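You operate a simulated robot arm through the tools that you are given. There is no shell and no other tool. Be economical: measure what you need, move in short steps, check, and stop when the job is done.

The job below is to be done with a simulated robot arm. You get a single attempt, and the scene is never put back.

JOB
Put the zinc block from the top of the trestle table on top of the purple peg.

The check looks at the end state, three seconds after you hand in, the way a careful person would. Anything else that was tipped, shoved, dropped, spilled or broken makes it a failure.

ROBOT AND FRAMES
A 7-joint arm with a two-finger parallel gripper, fixed in place. Base frame: the origin is at the foot of the arm, x ahead of it, y to its left, z up; the work surface is at about z = 0. Lengths are in m, angles in rad, forces in N, time in s.
With the tool pointing down near the work surface it reaches from about 0.22 to 0.58 m from the base axis. Its first joint turns from -1.152 to 1.152 rad. Payload 2.5 kg.
The TCP is the grasp point between the finger pads, 0.023 m short of the fingertips. In the tool frame z runs along the fingers and y along their closing line. The gripper opens to 0.094 m. The fingers are 0.038 m wide and 0.01 m thick; the gripper's body (0.054 by 0.096 m) begins 0.039 m behind the TCP.
Orientation is that of the tool frame in the base frame, as a unit quaternion [x, y, z, w]. With the fingers straight down and closing along the base's y, the tool's x points along the base's -x, its y along +y and its z along -z.

CONTROLS
- The arm moves only by the tool drive_tool. Its argument "steps" is a list that holds one entry, the list of rows, each a list of 7 numbers: the opening, from 0 (shut) to 1 (fully open), then the shift along the tool's x, y, z in units of 50 mm (1.0 is 50 mm), then the turn, a rotation vector about the tool's x, y, z in units of 4 degrees (1.0 is 4 degrees). In form: [[[claw, dx, dy, dz, rx, ry, rz], ...]]. A call has 1 to 10 rows; each row shifts and turns the commanded pose from where the row before left it, along the tool's axes as they then stand. A call with a number of a shift or a turn outside -1 to 1 is refused whole. Each row takes 0.2 s and may step no farther than 0.05 m and 0.15 rad from the row before; otherwise, or with a gripper value out of range, the whole call is refused. A pose out of reach is approached as far as the arm can. The call stops where the force on the tool passes 40 N (or 10 N more than at its start, if that is more) or the arm is blocked; 0.2 s more then pass. Each finger travels about 0.108 m/s and halts on what it meets, pressing with about 39 N; the grip force reading is that of the motor and also rises with nothing between the fingers. The clock runs only during rows and for 0.2 s after the last one: add rows that do not move to give the fingers time. The reply holds the time, the measured pose of the TCP, the force on the tool along the base axes, the opening and the grip force, in the units named above and with some noise.
- Cameras (640 x 400 px; columns grow to the right, rows downward): "scene" is fixed at [0.1108, -0.4044, 0.5397]; the picture's right is [0.88, -0.48, 0.00], its down [-0.30, -0.53, -0.79] and it looks along [0.38, 0.69, -0.61] (base axes); focal length 335 px, centre (320, 200). "wrist" rides on the gripper at [-0.039, 0, -0.044] in the tool frame; the picture's right is [0.00, -1.00, 0.00], its down [0.97, 0.00, -0.24] and it looks along [0.24, 0.00, 0.97] (tool axes); focal length 218 px, centre (320, 200). There is no depth. A picture from a camera that has moved, and an enlarged one, comes with that camera's place and axes in the base frame and with its lens.
- grab_frame(camera): a new picture of that camera. No time passes.
- close_up(camera, box): a new picture of the part [left, top, right, bottom] of that camera's present view, enlarged. No time passes.
- job_done(): hands the job in; it is judged then, once.

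Go step by step. Nothing tells you positions but the pictures and the camera data: compare them with the known pose of the tool, close in by small moves and look again before you grip or let go. The budget is 90 turns and 38 pictures, counting those below and the enlarged ones. Unless the task says otherwise, let go and move clear before handing in, and close with one line.

The tools are called after "Call:" by a JSON object that holds its "api" and its "payload". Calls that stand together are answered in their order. drive_tool: Moves the arm, as the interface text tells. Its arguments: {"type":"object","properties":{"steps":{"type":"array","items":{"type":"array","items":{"type":"array","items":{"type":"number"}}}}},"required":["steps"]} The other tools are called the same way: grab_frame (camera) takes a picture; close_up (camera, box) takes an enlarged picture of a part of a camera's view; job_done () hands the job in.

At the start:

```text
t: 0.0
ee_pos: [0.3144, -0.1976, 0.2901]
tool_rot: [0.0, 1.0, 0.0, 0.0]
force: [-0.1, -0.4, 0.1]
grip_width: 0.0941
grasp_force: 0.1
```

scene: 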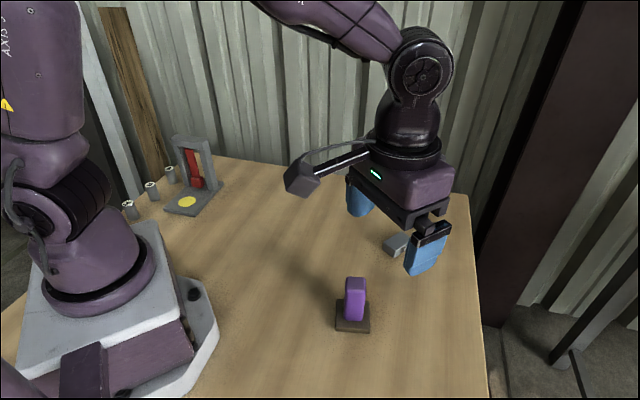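
wrist: 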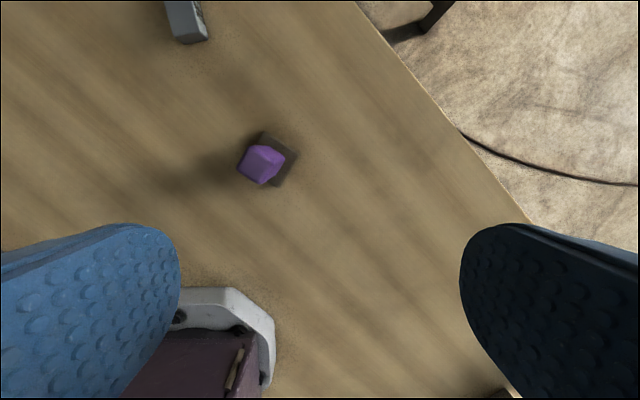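

I see a purple peg on a dark base, and a grey block partly hidden behind the gripper. I'll enlarge both to identify them and get their shape.

Call:
{"api": "close_up", "payload": {"camera": "scene", "box": [300, 200, 480, 350]}}

Call:
{"api": "close_up", "payload": {"camera": "wrist", "box": [140, 0, 340, 200]}}

Call:
{"api": "close_up", "payload": {"camera": "scene", "box": [100, 120, 260, 230]}}

```text
2.67 times, centred on (390, 275) of scene
camera zoom: at [0.1108, -0.4044, 0.5397], right [0.88, -0.48, 0.0], down [-0.3, -0.53, -0.79], along [0.38, 0.69, -0.61], focal length 892 px, centre (133, 0)
```

zoom: 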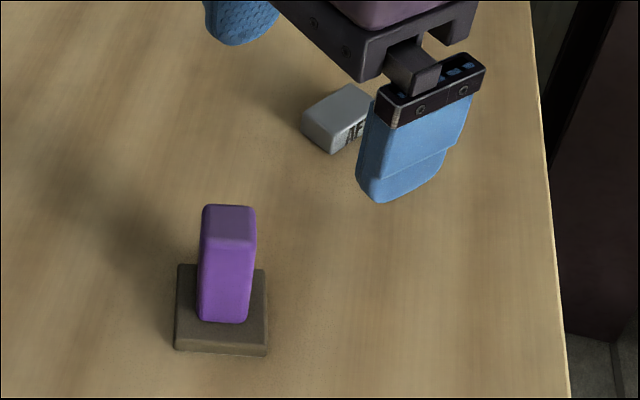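

```text
2.00 times, centred on (240, 100) of wrist
camera zoom: at [0.3537, -0.198, 0.3339], right [0.0, -1.0, 0.0], down [-0.97, 0.0, 0.24], along [-0.24, 0.0, -0.97], focal length 436 px, centre (480, 400)
```

zoom: 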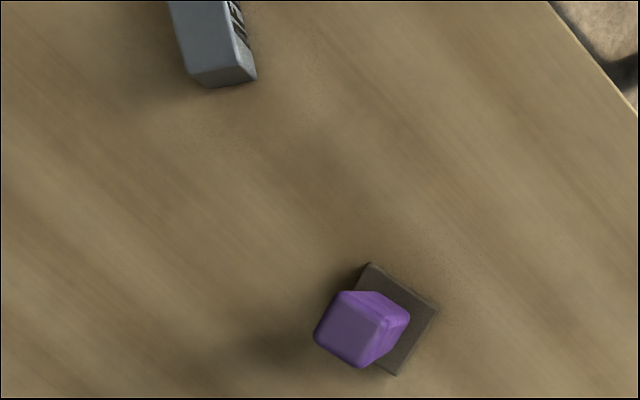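

```text
3.64 times, centred on (180, 175) of scene
camera zoom: at [0.1108, -0.4044, 0.5397], right [0.88, -0.48, 0.0], down [-0.3, -0.53, -0.79], along [0.38, 0.69, -0.61], focal length 1217 px, centre (829, 291)
```

zoom: 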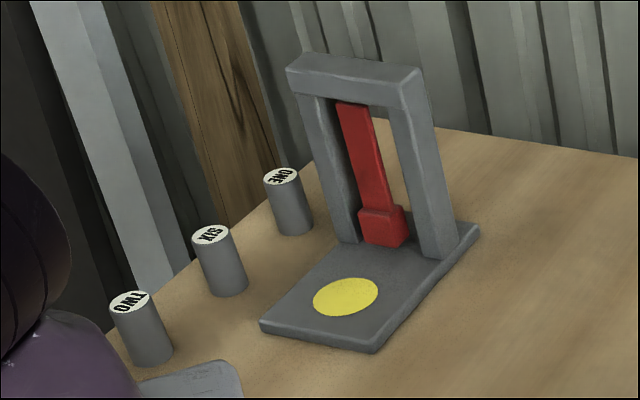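

The zinc block is the labelled grey one lying at about (0.50, -0.03). The peg is near (0.335, -0.125). I'll move over the block at the current height to view it.

Call:
{"api": "drive_tool", "payload": {"steps": [[[1, -0.5, 0.67, 0, 0, 0, 0], [1, -0.5, 0.67, 0, 0, 0, 0], [1, -0.5, 0.67, 0, 0, 0, 0], [1, -0.5, 0.67, 0, 0, 0, 0], [1, -0.5, 0.67, 0, 0, 0, 0], [1, 0, 0, 0, 0, 0, 0], [1, 0, 0, 0, 0, 0, 0]]]}}

Call:
{"api": "grab_frame", "payload": {"camera": "wrist"}}

Call:
{"api": "grab_frame", "payload": {"camera": "scene"}}

```text
t: 1.6
ee_pos: [0.4376, -0.0304, 0.2896]
tool_rot: [0.001, 1.0, -0.001, -0.001]
force: [-1.1, 0.4, 0.0]
grip_width: 0.0939
grasp_force: 0.0
```

```text
32 pictures are left
camera wrist: at [0.477, -0.0303, 0.3329], right [0.0, -1.0, 0.0], down [-0.97, 0.0, 0.24], along [-0.24, 0.0, -0.97], focal length 218 px, centre (320, 200)
```

wrist: 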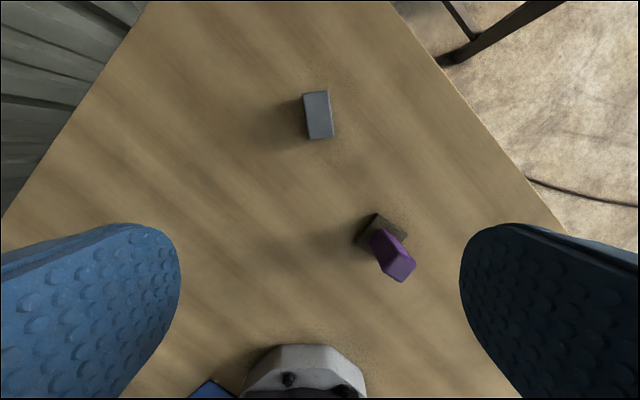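

```text
31 pictures are left
```

scene: 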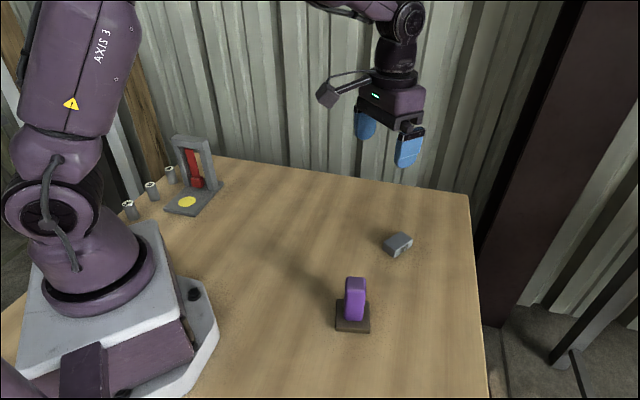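

Call:
{"api": "close_up", "payload": {"camera": "wrist", "box": [260, 60, 420, 160]}}

Call:
{"api": "close_up", "payload": {"camera": "wrist", "box": [310, 190, 470, 290]}}

Call:
{"api": "close_up", "payload": {"camera": "scene", "box": [320, 220, 448, 340]}}

```text
4.00 times, centred on (340, 110) of wrist
camera zoom: at [0.477, -0.0303, 0.3329], right [0.0, -1.0, 0.0], down [-0.97, 0.0, 0.24], along [-0.24, 0.0, -0.97], focal length 873 px, centre (240, 560)
```

zoom: 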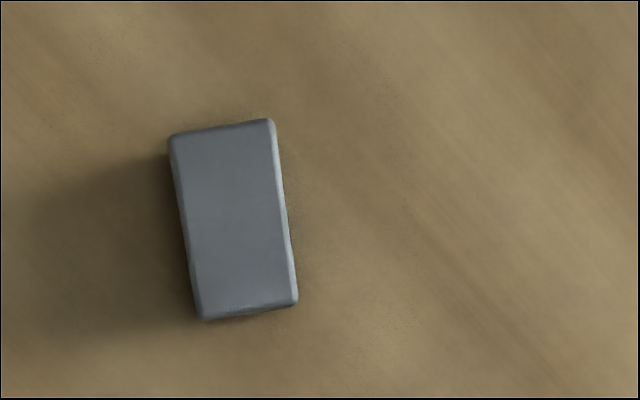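

```text
4.00 times, centred on (390, 240) of wrist
camera zoom: at [0.477, -0.0303, 0.3329], right [0.0, -1.0, 0.0], down [-0.97, 0.0, 0.24], along [-0.24, 0.0, -0.97], focal length 873 px, centre (40, 40)
```

zoom: 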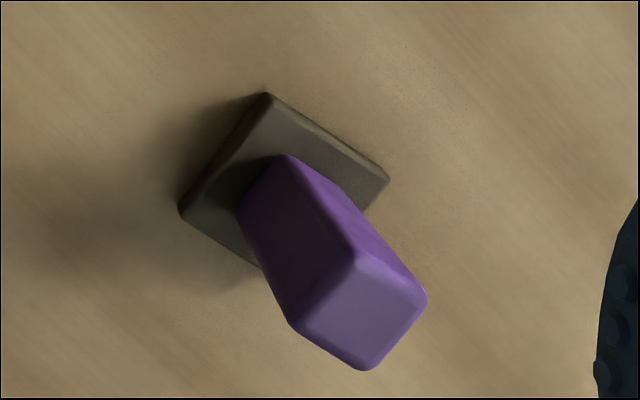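

```text
3.33 times, centred on (384, 280) of scene
camera zoom: at [0.1108, -0.4044, 0.5397], right [0.88, -0.48, 0.0], down [-0.3, -0.53, -0.79], along [0.38, 0.69, -0.61], focal length 1115 px, centre (107, -67)
```

zoom: 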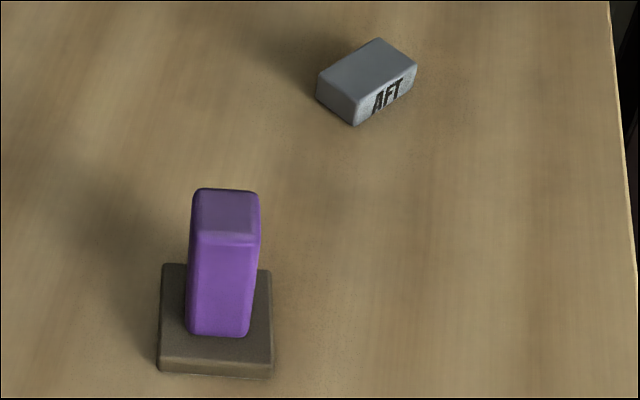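

The block is about 0.06 × 0.033 × 0.02 m, centred near (0.517, -0.0285) with a yaw of about +9°. The peg top is near (0.333, -0.127, 0.09). I'll come down partway over the block with matching yaw and look again.

Call:
{"api": "drive_tool", "payload": {"steps": [[[1, -0.53, 0.013, 0.5, 0, 0, 0], [1, -0.53, 0.013, 0.5, 0, 0, 0], [1, -0.53, 0.013, 0.5, 0, 0, 0], [1, 0, 0, 0.63, 0, 0, -0.73], [1, 0, 0, 0.63, 0, 0, -0.73], [1, 0, 0, 0.63, 0, 0, -0.72], [1, 0, 0, 0, 0, 0, 0], [1, 0, 0, 0, 0, 0, 0]]]}}

Call:
{"api": "grab_frame", "payload": {"camera": "wrist"}}

Call:
{"api": "close_up", "payload": {"camera": "scene", "box": [320, 140, 480, 280]}}

```text
t: 3.4
ee_pos: [0.518, -0.0275, 0.1187]
tool_rot: [-0.077, 0.997, 0.0, 0.0]
force: [-0.4, -0.4, 0.9]
grip_width: 0.0941
grasp_force: 0.0
```

```text
27 pictures are left
camera wrist: at [0.5567, -0.0219, 0.1622], right [0.15, -0.99, 0.0], down [-0.96, -0.15, 0.24], along [-0.24, -0.04, -0.97], focal length 218 px, centre (320, 200)
```

wrist: 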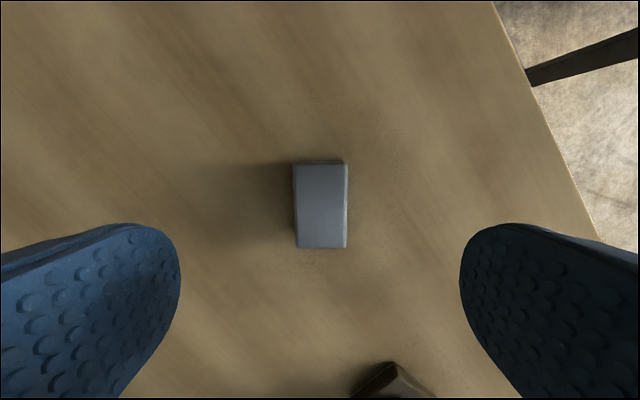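

```text
2.86 times, centred on (400, 210) of scene
camera zoom: at [0.1108, -0.4044, 0.5397], right [0.88, -0.48, 0.0], down [-0.3, -0.53, -0.79], along [0.38, 0.69, -0.61], focal length 956 px, centre (91, 171)
```

zoom: 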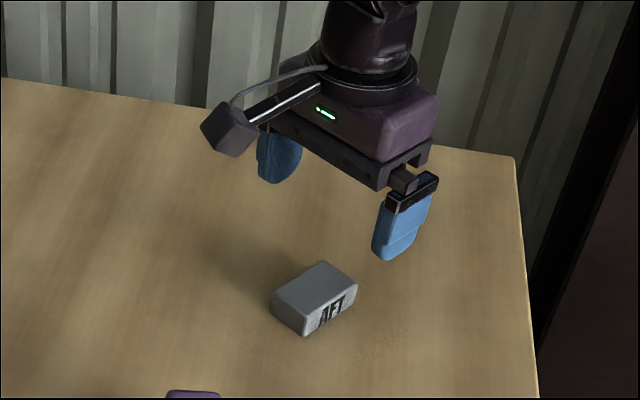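

The block is aligned and centred between the fingers. I'll descend until the fingertips are just above the table, then check the side view.

Call:
{"api": "drive_tool", "payload": {"steps": [[[1, 0.02, 0, 0.5, 0, 0, 0], [1, 0, 0, 0.5, 0, 0, 0], [1, 0, 0, 0.4, 0, 0, 0], [1, 0, 0, 0.3, 0, 0, 0], [1, 0, 0, 0.1, 0, 0, 0], [1, 0, 0, 0, 0, 0, 0], [1, 0, 0, 0, 0, 0, 0]]]}}

Call:
{"api": "close_up", "payload": {"camera": "scene", "box": [340, 180, 460, 270]}}

Call:
{"api": "grab_frame", "payload": {"camera": "wrist"}}

```text
t: 5.0
ee_pos: [0.5164, -0.0283, 0.0309]
tool_rot: [-0.075, 0.997, 0.0, 0.0]
force: [0.3, -0.1, 0.4]
grip_width: 0.0941
grasp_force: 0.1
```

```text
4.44 times, centred on (400, 225) of scene
camera zoom: at [0.1108, -0.4044, 0.5397], right [0.88, -0.48, 0.0], down [-0.3, -0.53, -0.79], along [0.38, 0.69, -0.61], focal length 1487 px, centre (-36, 89)
```

zoom: 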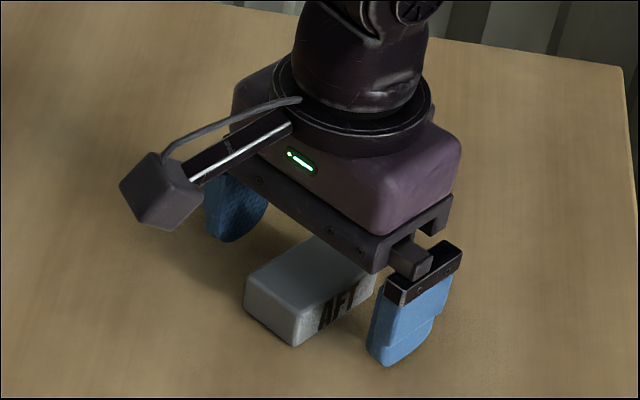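

```text
24 pictures are left
camera wrist: at [0.5563, -0.0224, 0.0747], right [0.15, -0.99, 0.0], down [-0.96, -0.15, 0.24], along [-0.24, -0.04, -0.97], focal length 218 px, centre (320, 200)
```

wrist: 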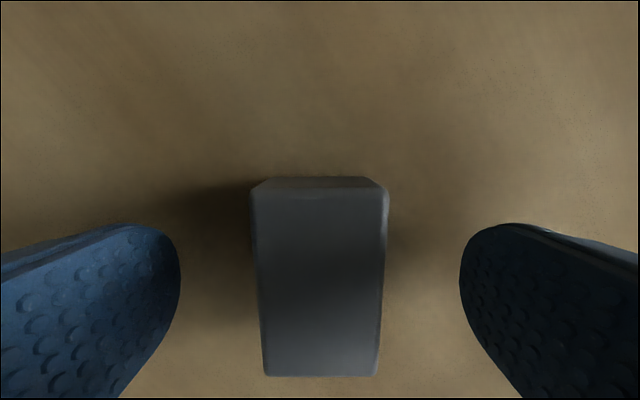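

The fingers straddle the block evenly. I'll lower 3 mm more and close.

Call:
{"api": "drive_tool", "payload": {"steps": [[[1, 0, 0, 0.06, 0, 0, 0], [1, 0, 0, 0, 0, 0, 0], [0.3, 0, 0, 0, 0, 0, 0], [0.15, 0, 0, 0, 0, 0, 0], [0.0, 0, 0, 0, 0, 0, 0], [0.0, 0, 0, 0, 0, 0, 0], [0.0, 0, 0, 0, 0, 0, 0]]]}}

Call:
{"api": "grab_frame", "payload": {"camera": "wrist"}}

```text
t: 6.6
ee_pos: [0.5173, -0.0287, 0.0276]
tool_rot: [-0.076, 0.997, 0.0, 0.001]
force: [0.9, 0.9, -0.6]
grip_width: 0.036
grasp_force: 39.2
```

```text
23 pictures are left
camera wrist: at [0.5564, -0.0226, 0.0716], right [0.15, -0.99, 0.0], down [-0.96, -0.15, 0.24], along [-0.24, -0.04, -0.97], focal length 218 px, centre (320, 200)
```

wrist: 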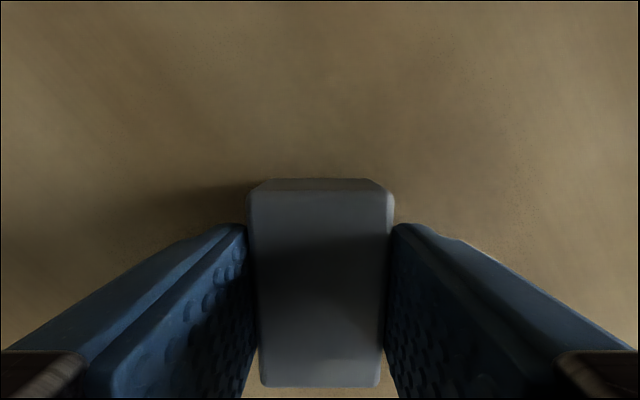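

The block is gripped (width 0.036 m). I'll lift straight up and see how it hangs.

Call:
{"api": "drive_tool", "payload": {"steps": [[[0, 0, 0, -0.3, 0, 0, 0], [0, 0, 0, -0.6, 0, 0, 0], [0, 0, 0, -0.7, 0, 0, 0], [0, 0, 0, -0.7, 0, 0, 0], [0, 0, 0, -0.7, 0, 0, 0], [0, 0, 0, 0, 0, 0, 0], [0, 0, 0, 0, 0, 0, 0], [0, 0, 0, 0, 0, 0, 0]]]}}

Call:
{"api": "close_up", "payload": {"camera": "scene", "box": [340, 120, 480, 220]}}

Call:
{"api": "grab_frame", "payload": {"camera": "wrist"}}

```text
t: 8.4
ee_pos: [0.5192, -0.0286, 0.1793]
tool_rot: [-0.076, 0.997, 0.0, 0.0]
force: [0.5, 0.1, -3.7]
grip_width: 0.036
grasp_force: 39.3
```

```text
4.00 times, centred on (410, 170) of scene
camera zoom: at [0.1108, -0.4044, 0.5397], right [0.88, -0.48, 0.0], down [-0.3, -0.53, -0.79], along [0.38, 0.69, -0.61], focal length 1338 px, centre (-40, 320)
```

zoom: 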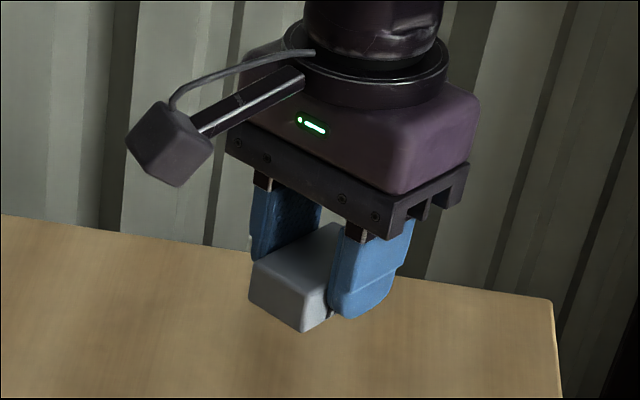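

```text
21 pictures are left
camera wrist: at [0.5575, -0.0227, 0.2214], right [0.15, -0.99, 0.0], down [-0.96, -0.15, 0.24], along [-0.24, -0.04, -0.97], focal length 218 px, centre (320, 200)
```

wrist: 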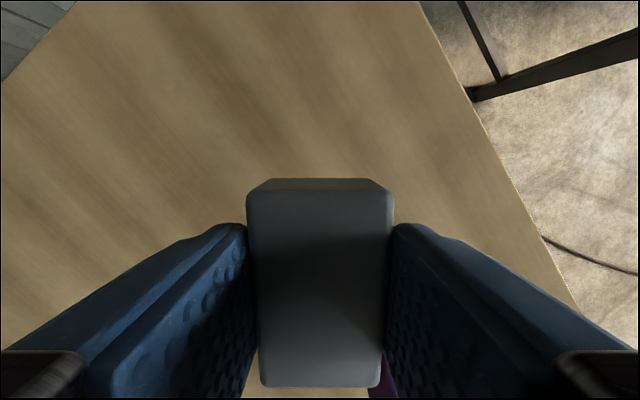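

The block hangs level and centred on the TCP, weighing about 3.7 N. I'll carry it high past the peg so the wrist camera looks straight down on the peg to refine its position.

Call:
{"api": "drive_tool", "payload": {"steps": [[[0, 0, 0, -0.5, 0, 0, 0], [0, 0.68, -0.18, 0, 0, 0, 0], [0, 0.68, -0.18, 0, 0, 0, 0], [0, 0.68, -0.18, 0, 0, 0, 0], [0, 0.68, -0.18, 0, 0, 0, 0], [0, 0.68, -0.18, 0, 0, 0, 0], [0, 0.68, -0.18, 0, 0, 0, 0], [0, 0.67, -0.18, 0, 0, 0, 0], [0, 0, 0, 0, 0, 0, 0], [0, 0, 0, 0, 0, 0, 0]]]}}

Call:
{"api": "grab_frame", "payload": {"camera": "wrist"}}

Call:
{"api": "grab_frame", "payload": {"camera": "scene"}}

```text
t: 10.6
ee_pos: [0.2905, -0.127, 0.203]
tool_rot: [-0.075, 0.997, 0.0, 0.0]
force: [-0.6, -0.8, -3.5]
grip_width: 0.0359
grasp_force: 38.9
```

```text
20 pictures are left
camera wrist: at [0.3307, -0.1208, 0.2462], right [0.15, -0.99, 0.0], down [-0.96, -0.15, 0.24], along [-0.24, -0.04, -0.97], focal length 218 px, centre (320, 200)
```

wrist: 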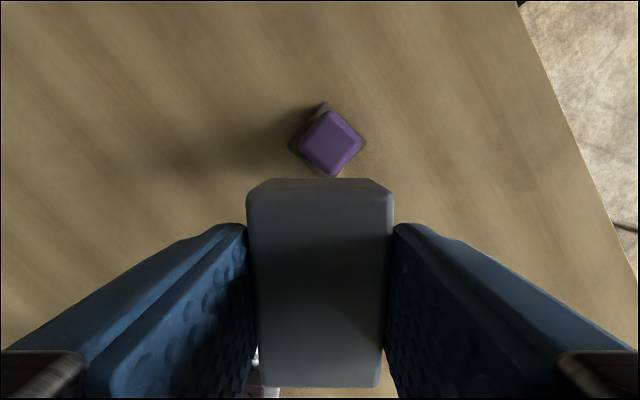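

```text
19 pictures are left
```

scene: 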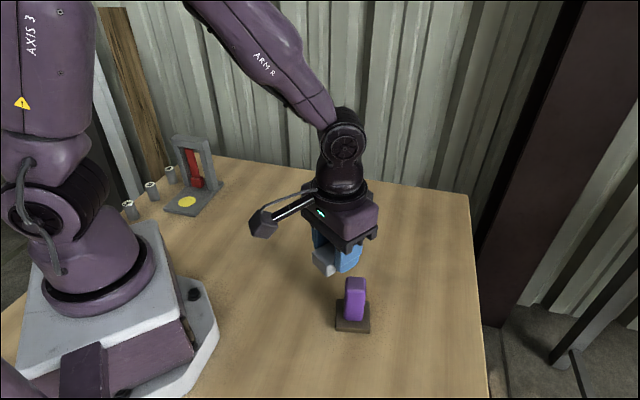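

Call:
{"api": "close_up", "payload": {"camera": "wrist", "box": [280, 95, 380, 185]}}

Call:
{"api": "close_up", "payload": {"camera": "scene", "box": [290, 220, 410, 340]}}

```text
4.44 times, centred on (330, 140) of wrist
camera zoom: at [0.3307, -0.1208, 0.2462], right [0.15, -0.99, 0.0], down [-0.96, -0.15, 0.24], along [-0.24, -0.04, -0.97], focal length 970 px, centre (276, 467)
```

zoom: 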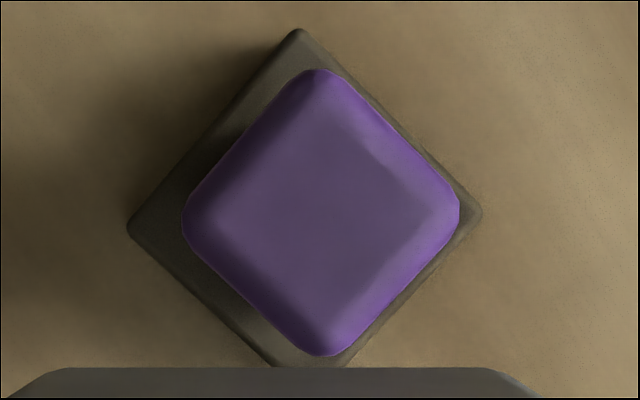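

```text
3.33 times, centred on (350, 280) of scene
camera zoom: at [0.1108, -0.4044, 0.5397], right [0.88, -0.48, 0.0], down [-0.3, -0.53, -0.79], along [0.38, 0.69, -0.61], focal length 1115 px, centre (220, -67)
```

zoom: 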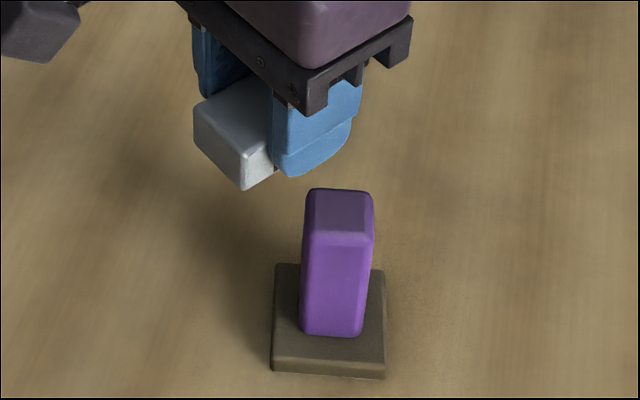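

The refined peg top centre is (0.334, -0.128), about 30 mm square and at z ≈ 0.092. I'll move over it and descend to leave about a 15 mm gap, then check.

Call:
{"api": "drive_tool", "payload": {"steps": [[[0, -0.43, -0.074, 0, 0, 0, 0], [0, -0.43, -0.074, 0, 0, 0, 0], [0, 0, 0, 0, 0, 0, 0], [0, 0, 0, 0.5, 0, 0, 0], [0, 0, 0, 0.5, 0, 0, 0], [0, 0, 0, 0.3, 0, 0, 0], [0, 0, 0, 0, 0, 0, 0], [0, 0, 0, 0, 0, 0, 0]]]}}

Call:
{"api": "close_up", "payload": {"camera": "scene", "box": [290, 220, 410, 340]}}

```text
t: 12.4
ee_pos: [0.335, -0.1293, 0.1369]
tool_rot: [-0.076, 0.997, -0.001, 0.0]
force: [0.1, -1.0, -3.5]
grip_width: 0.0359
grasp_force: 39.4
```

```text
3.33 times, centred on (350, 280) of scene
camera zoom: at [0.1108, -0.4044, 0.5397], right [0.88, -0.48, 0.0], down [-0.3, -0.53, -0.79], along [0.38, 0.69, -0.61], focal length 1115 px, centre (220, -67)
```

zoom: 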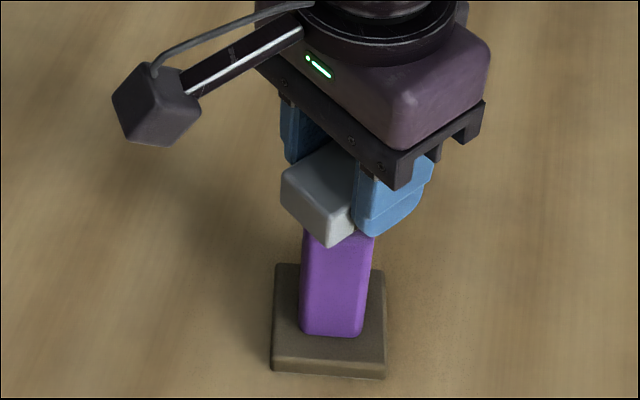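

The block is over the peg with a gap of roughly 15 mm. I'll lower slowly and watch the vertical force.

Call:
{"api": "drive_tool", "payload": {"steps": [[[0, 0, 0, 0.08, 0, 0, 0], [0, 0, 0, 0.06, 0, 0, 0], [0, 0, 0, 0.04, 0, 0, 0], [0, 0, 0, 0.03, 0, 0, 0], [0, 0, 0, 0, 0, 0, 0], [0, 0, 0, 0, 0, 0, 0]]]}}

```text
t: 13.8
ee_pos: [0.3362, -0.1291, 0.1269]
tool_rot: [-0.075, 0.997, 0.0, 0.0]
force: [0.1, -0.1, -3.6]
grip_width: 0.0359
grasp_force: 39.2
```

Call:
{"api": "drive_tool", "payload": {"steps": [[[0, 0.01, 0.01, 0.03, 0, 0, 0], [0, 0, 0, 0.03, 0, 0, 0], [0, 0, 0, 0, 0, 0, 0]]]}}

Call:
{"api": "close_up", "payload": {"camera": "scene", "box": [310, 240, 390, 310]}}

```text
t: 14.6
ee_pos: [0.3371, -0.1286, 0.1259]
tool_rot: [-0.076, 0.997, -0.001, 0.002]
force: [-3.0, 0.7, 33.9]
grip_width: 0.0358
grasp_force: 39.1
```

```text
5.71 times, centred on (350, 275) of scene
camera zoom: at [0.1107, -0.4043, 0.5398], right [0.88, -0.48, 0.0], down [-0.3, -0.53, -0.79], along [0.38, 0.69, -0.61], focal length 1912 px, centre (149, -229)
```

zoom: 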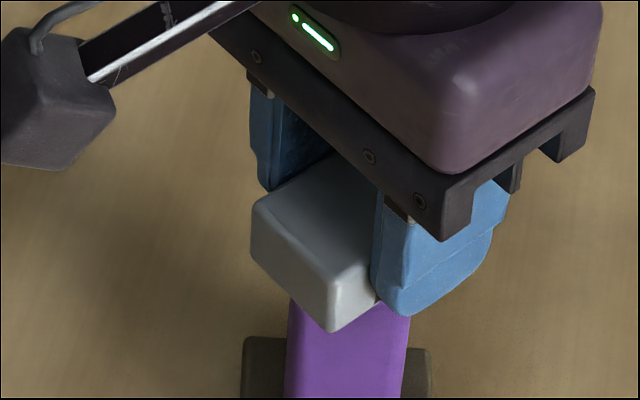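

Contact came at TCP z ≈ 0.126, pressing about 37 N. I'll lift off 3 mm to take off the load and recheck the position.

Call:
{"api": "drive_tool", "payload": {"steps": [[[0, 0, 0, -0.08, 0, 0, 0], [0, 0, 0, 0, 0, 0, 0], [0, 0, 0, 0, 0, 0, 0]]]}}

Call:
{"api": "drive_tool", "payload": {"steps": [[[0, 0, 0, 0, 0, 0, 0], [0, 0, 0, 0, 0, 0, 0]]]}}

Call:
{"api": "close_up", "payload": {"camera": "wrist", "box": [220, 150, 420, 400]}}

```text
t: 15.4
ee_pos: [0.3341, -0.1265, 0.1278]
tool_rot: [-0.076, 0.997, 0.0, -0.001]
force: [0.4, -0.7, -3.3]
grip_width: 0.0359
grasp_force: 39.3
```

```text
t: 16.0
ee_pos: [0.335, -0.1276, 0.1284]
tool_rot: [-0.076, 0.997, 0.0, -0.001]
force: [0.3, -0.1, -3.8]
grip_width: 0.0359
grasp_force: 39.1
```

```text
1.60 times, centred on (320, 275) of wrist
camera zoom: at [0.3746, -0.1213, 0.172], right [0.15, -0.99, 0.0], down [-0.96, -0.15, 0.24], along [-0.24, -0.04, -0.97], focal length 349 px, centre (320, 80)
```

zoom: 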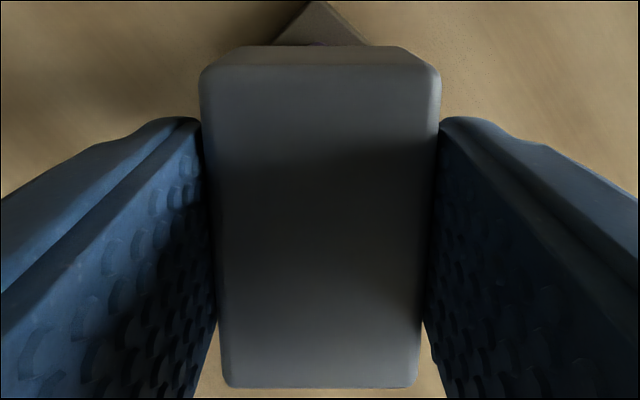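

The position is now right on the peg centre, about 1–2 mm above it. I'll settle to a light contact.

Call:
{"api": "drive_tool", "payload": {"steps": [[[0, 0, 0, 0.03, 0, 0, 0], [0, 0, 0, 0, 0, 0, 0], [0, 0, 0, 0, 0, 0, 0]]]}}

```text
t: 16.8
ee_pos: [0.3355, -0.128, 0.1265]
tool_rot: [-0.076, 0.997, 0.0, 0.0]
force: [0.2, -0.9, -4.4]
grip_width: 0.0358
grasp_force: 39.2
```

Call:
{"api": "drive_tool", "payload": {"steps": [[[0, 0, 0, 0.012, 0, 0, 0], [0, 0, 0, 0, 0, 0, 0], [0, 0, 0, 0, 0, 0, 0]]]}}

```text
t: 17.6
ee_pos: [0.3371, -0.1267, 0.1272]
tool_rot: [-0.076, 0.997, -0.001, -0.001]
force: [0.1, 0.0, -4.5]
grip_width: 0.0358
grasp_force: 39.4
```

Call:
{"api": "drive_tool", "payload": {"steps": [[[0, 0, 0, 0.015, 0, 0, 0], [0, 0, 0, 0, 0, 0, 0], [0, 0, 0, 0, 0, 0, 0]]]}}

```text
t: 18.4
ee_pos: [0.3366, -0.1264, 0.1259]
tool_rot: [-0.076, 0.997, 0.0, 0.001]
force: [-3.8, 0.5, 9.2]
grip_width: 0.0361
grasp_force: 38.9
```

Light contact is made. I'll ease off slightly and open the fingers gradually.

Call:
{"api": "drive_tool", "payload": {"steps": [[[0, 0, 0, -0.008, 0, 0, 0], [0, 0, 0, 0, 0, 0, 0], [0.4, 0, 0, 0, 0, 0, 0], [0.44, 0, 0, 0, 0, 0, 0], [0.5, 0, 0, 0, 0, 0, 0], [0.6, 0, 0, 0, 0, 0, 0], [0.7, 0, 0, 0, 0, 0, 0], [0.7, 0, 0, 0, 0, 0, 0]]]}}

Call:
{"api": "close_up", "payload": {"camera": "scene", "box": [290, 220, 410, 340]}}

Call:
{"api": "grab_frame", "payload": {"camera": "wrist"}}

```text
t: 20.2
ee_pos: [0.3354, -0.1267, 0.1256]
tool_rot: [-0.076, 0.997, 0.0, -0.001]
force: [0.6, 0.0, 0.1]
grip_width: 0.0661
grasp_force: 0.1
```

```text
3.33 times, centred on (350, 280) of scene
camera zoom: at [0.1108, -0.4044, 0.5397], right [0.88, -0.48, 0.0], down [-0.3, -0.53, -0.79], along [0.38, 0.69, -0.61], focal length 1115 px, centre (220, -67)
```

zoom: 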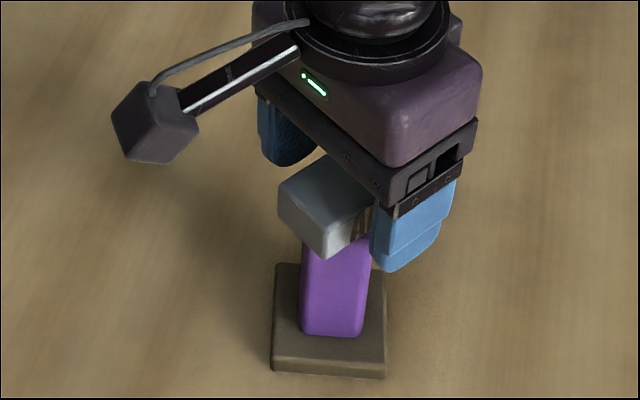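

```text
12 pictures are left
camera wrist: at [0.375, -0.1212, 0.1693], right [0.15, -0.99, 0.0], down [-0.96, -0.15, 0.24], along [-0.24, -0.04, -0.97], focal length 218 px, centre (320, 200)
```

wrist: 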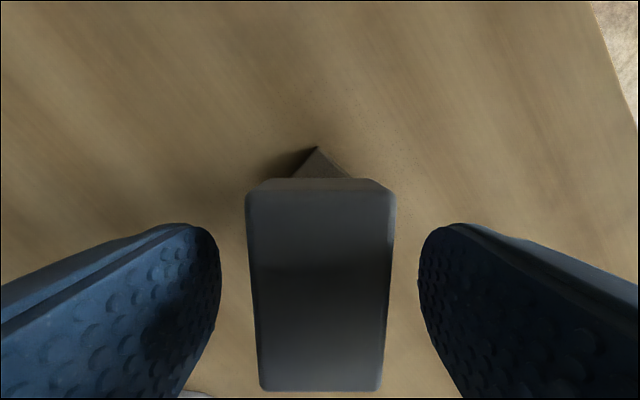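

The block rests on the peg and the fingers are free of it. I'll rise straight up and back away, then check.

Call:
{"api": "drive_tool", "payload": {"steps": [[[0.9, 0, 0, 0, 0, 0, 0], [0.9, 0, 0, -0.2, 0, 0, 0], [0.9, 0, 0, -0.4, 0, 0, 0], [0.9, 0, 0, -0.6, 0, 0, 0], [0.9, 0, 0, -0.8, 0, 0, 0], [0.9, -0.7, 0.3, 0, 0, 0, 0], [0.9, -0.7, 0.3, 0, 0, 0, 0], [0.9, -0.7, 0.3, 0, 0, 0, 0], [0.9, 0, 0, 0, 0, 0, 0], [0.9, 0, 0, 0, 0, 0, 0]]]}}

Call:
{"api": "grab_frame", "payload": {"camera": "scene"}}

Call:
{"api": "close_up", "payload": {"camera": "scene", "box": [290, 220, 410, 340]}}

```text
t: 22.4
ee_pos: [0.4316, -0.0662, 0.2239]
tool_rot: [-0.076, 0.997, 0.0, 0.0]
force: [1.0, 0.8, 0.3]
grip_width: 0.0847
grasp_force: 0.2
```

```text
11 pictures are left
```

scene: 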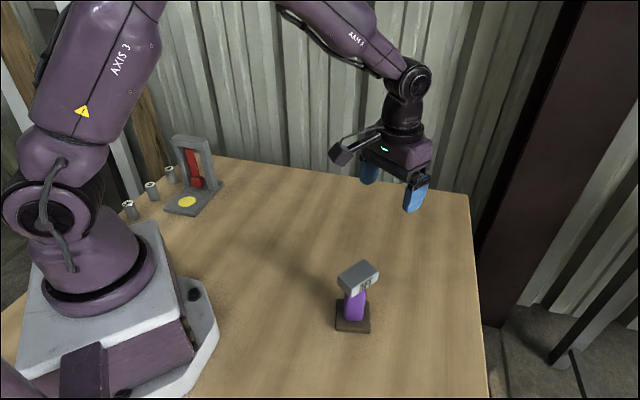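

```text
3.33 times, centred on (350, 280) of scene
camera zoom: at [0.1108, -0.4044, 0.5397], right [0.88, -0.48, 0.0], down [-0.3, -0.53, -0.79], along [0.38, 0.69, -0.61], focal length 1115 px, centre (220, -67)
```

zoom: 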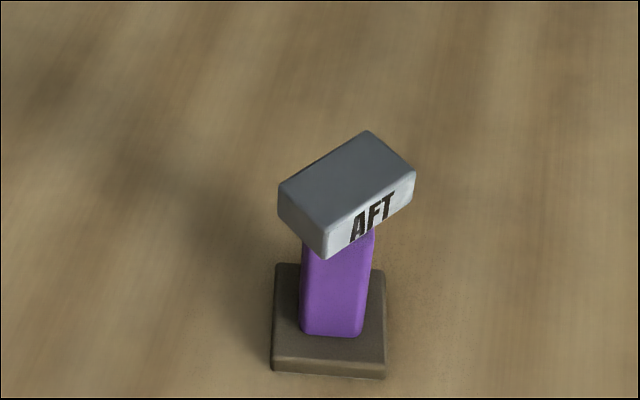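

The block sits level and centred on the peg, nothing else has moved, and the arm is clear. I'm handing in.

Call:
{"api": "job_done", "payload": {}}

```text
The job is handed in.
```

The zinc block is resting level on top of the purple peg, the gripper has let go and moved clear, and nothing else was disturbed.
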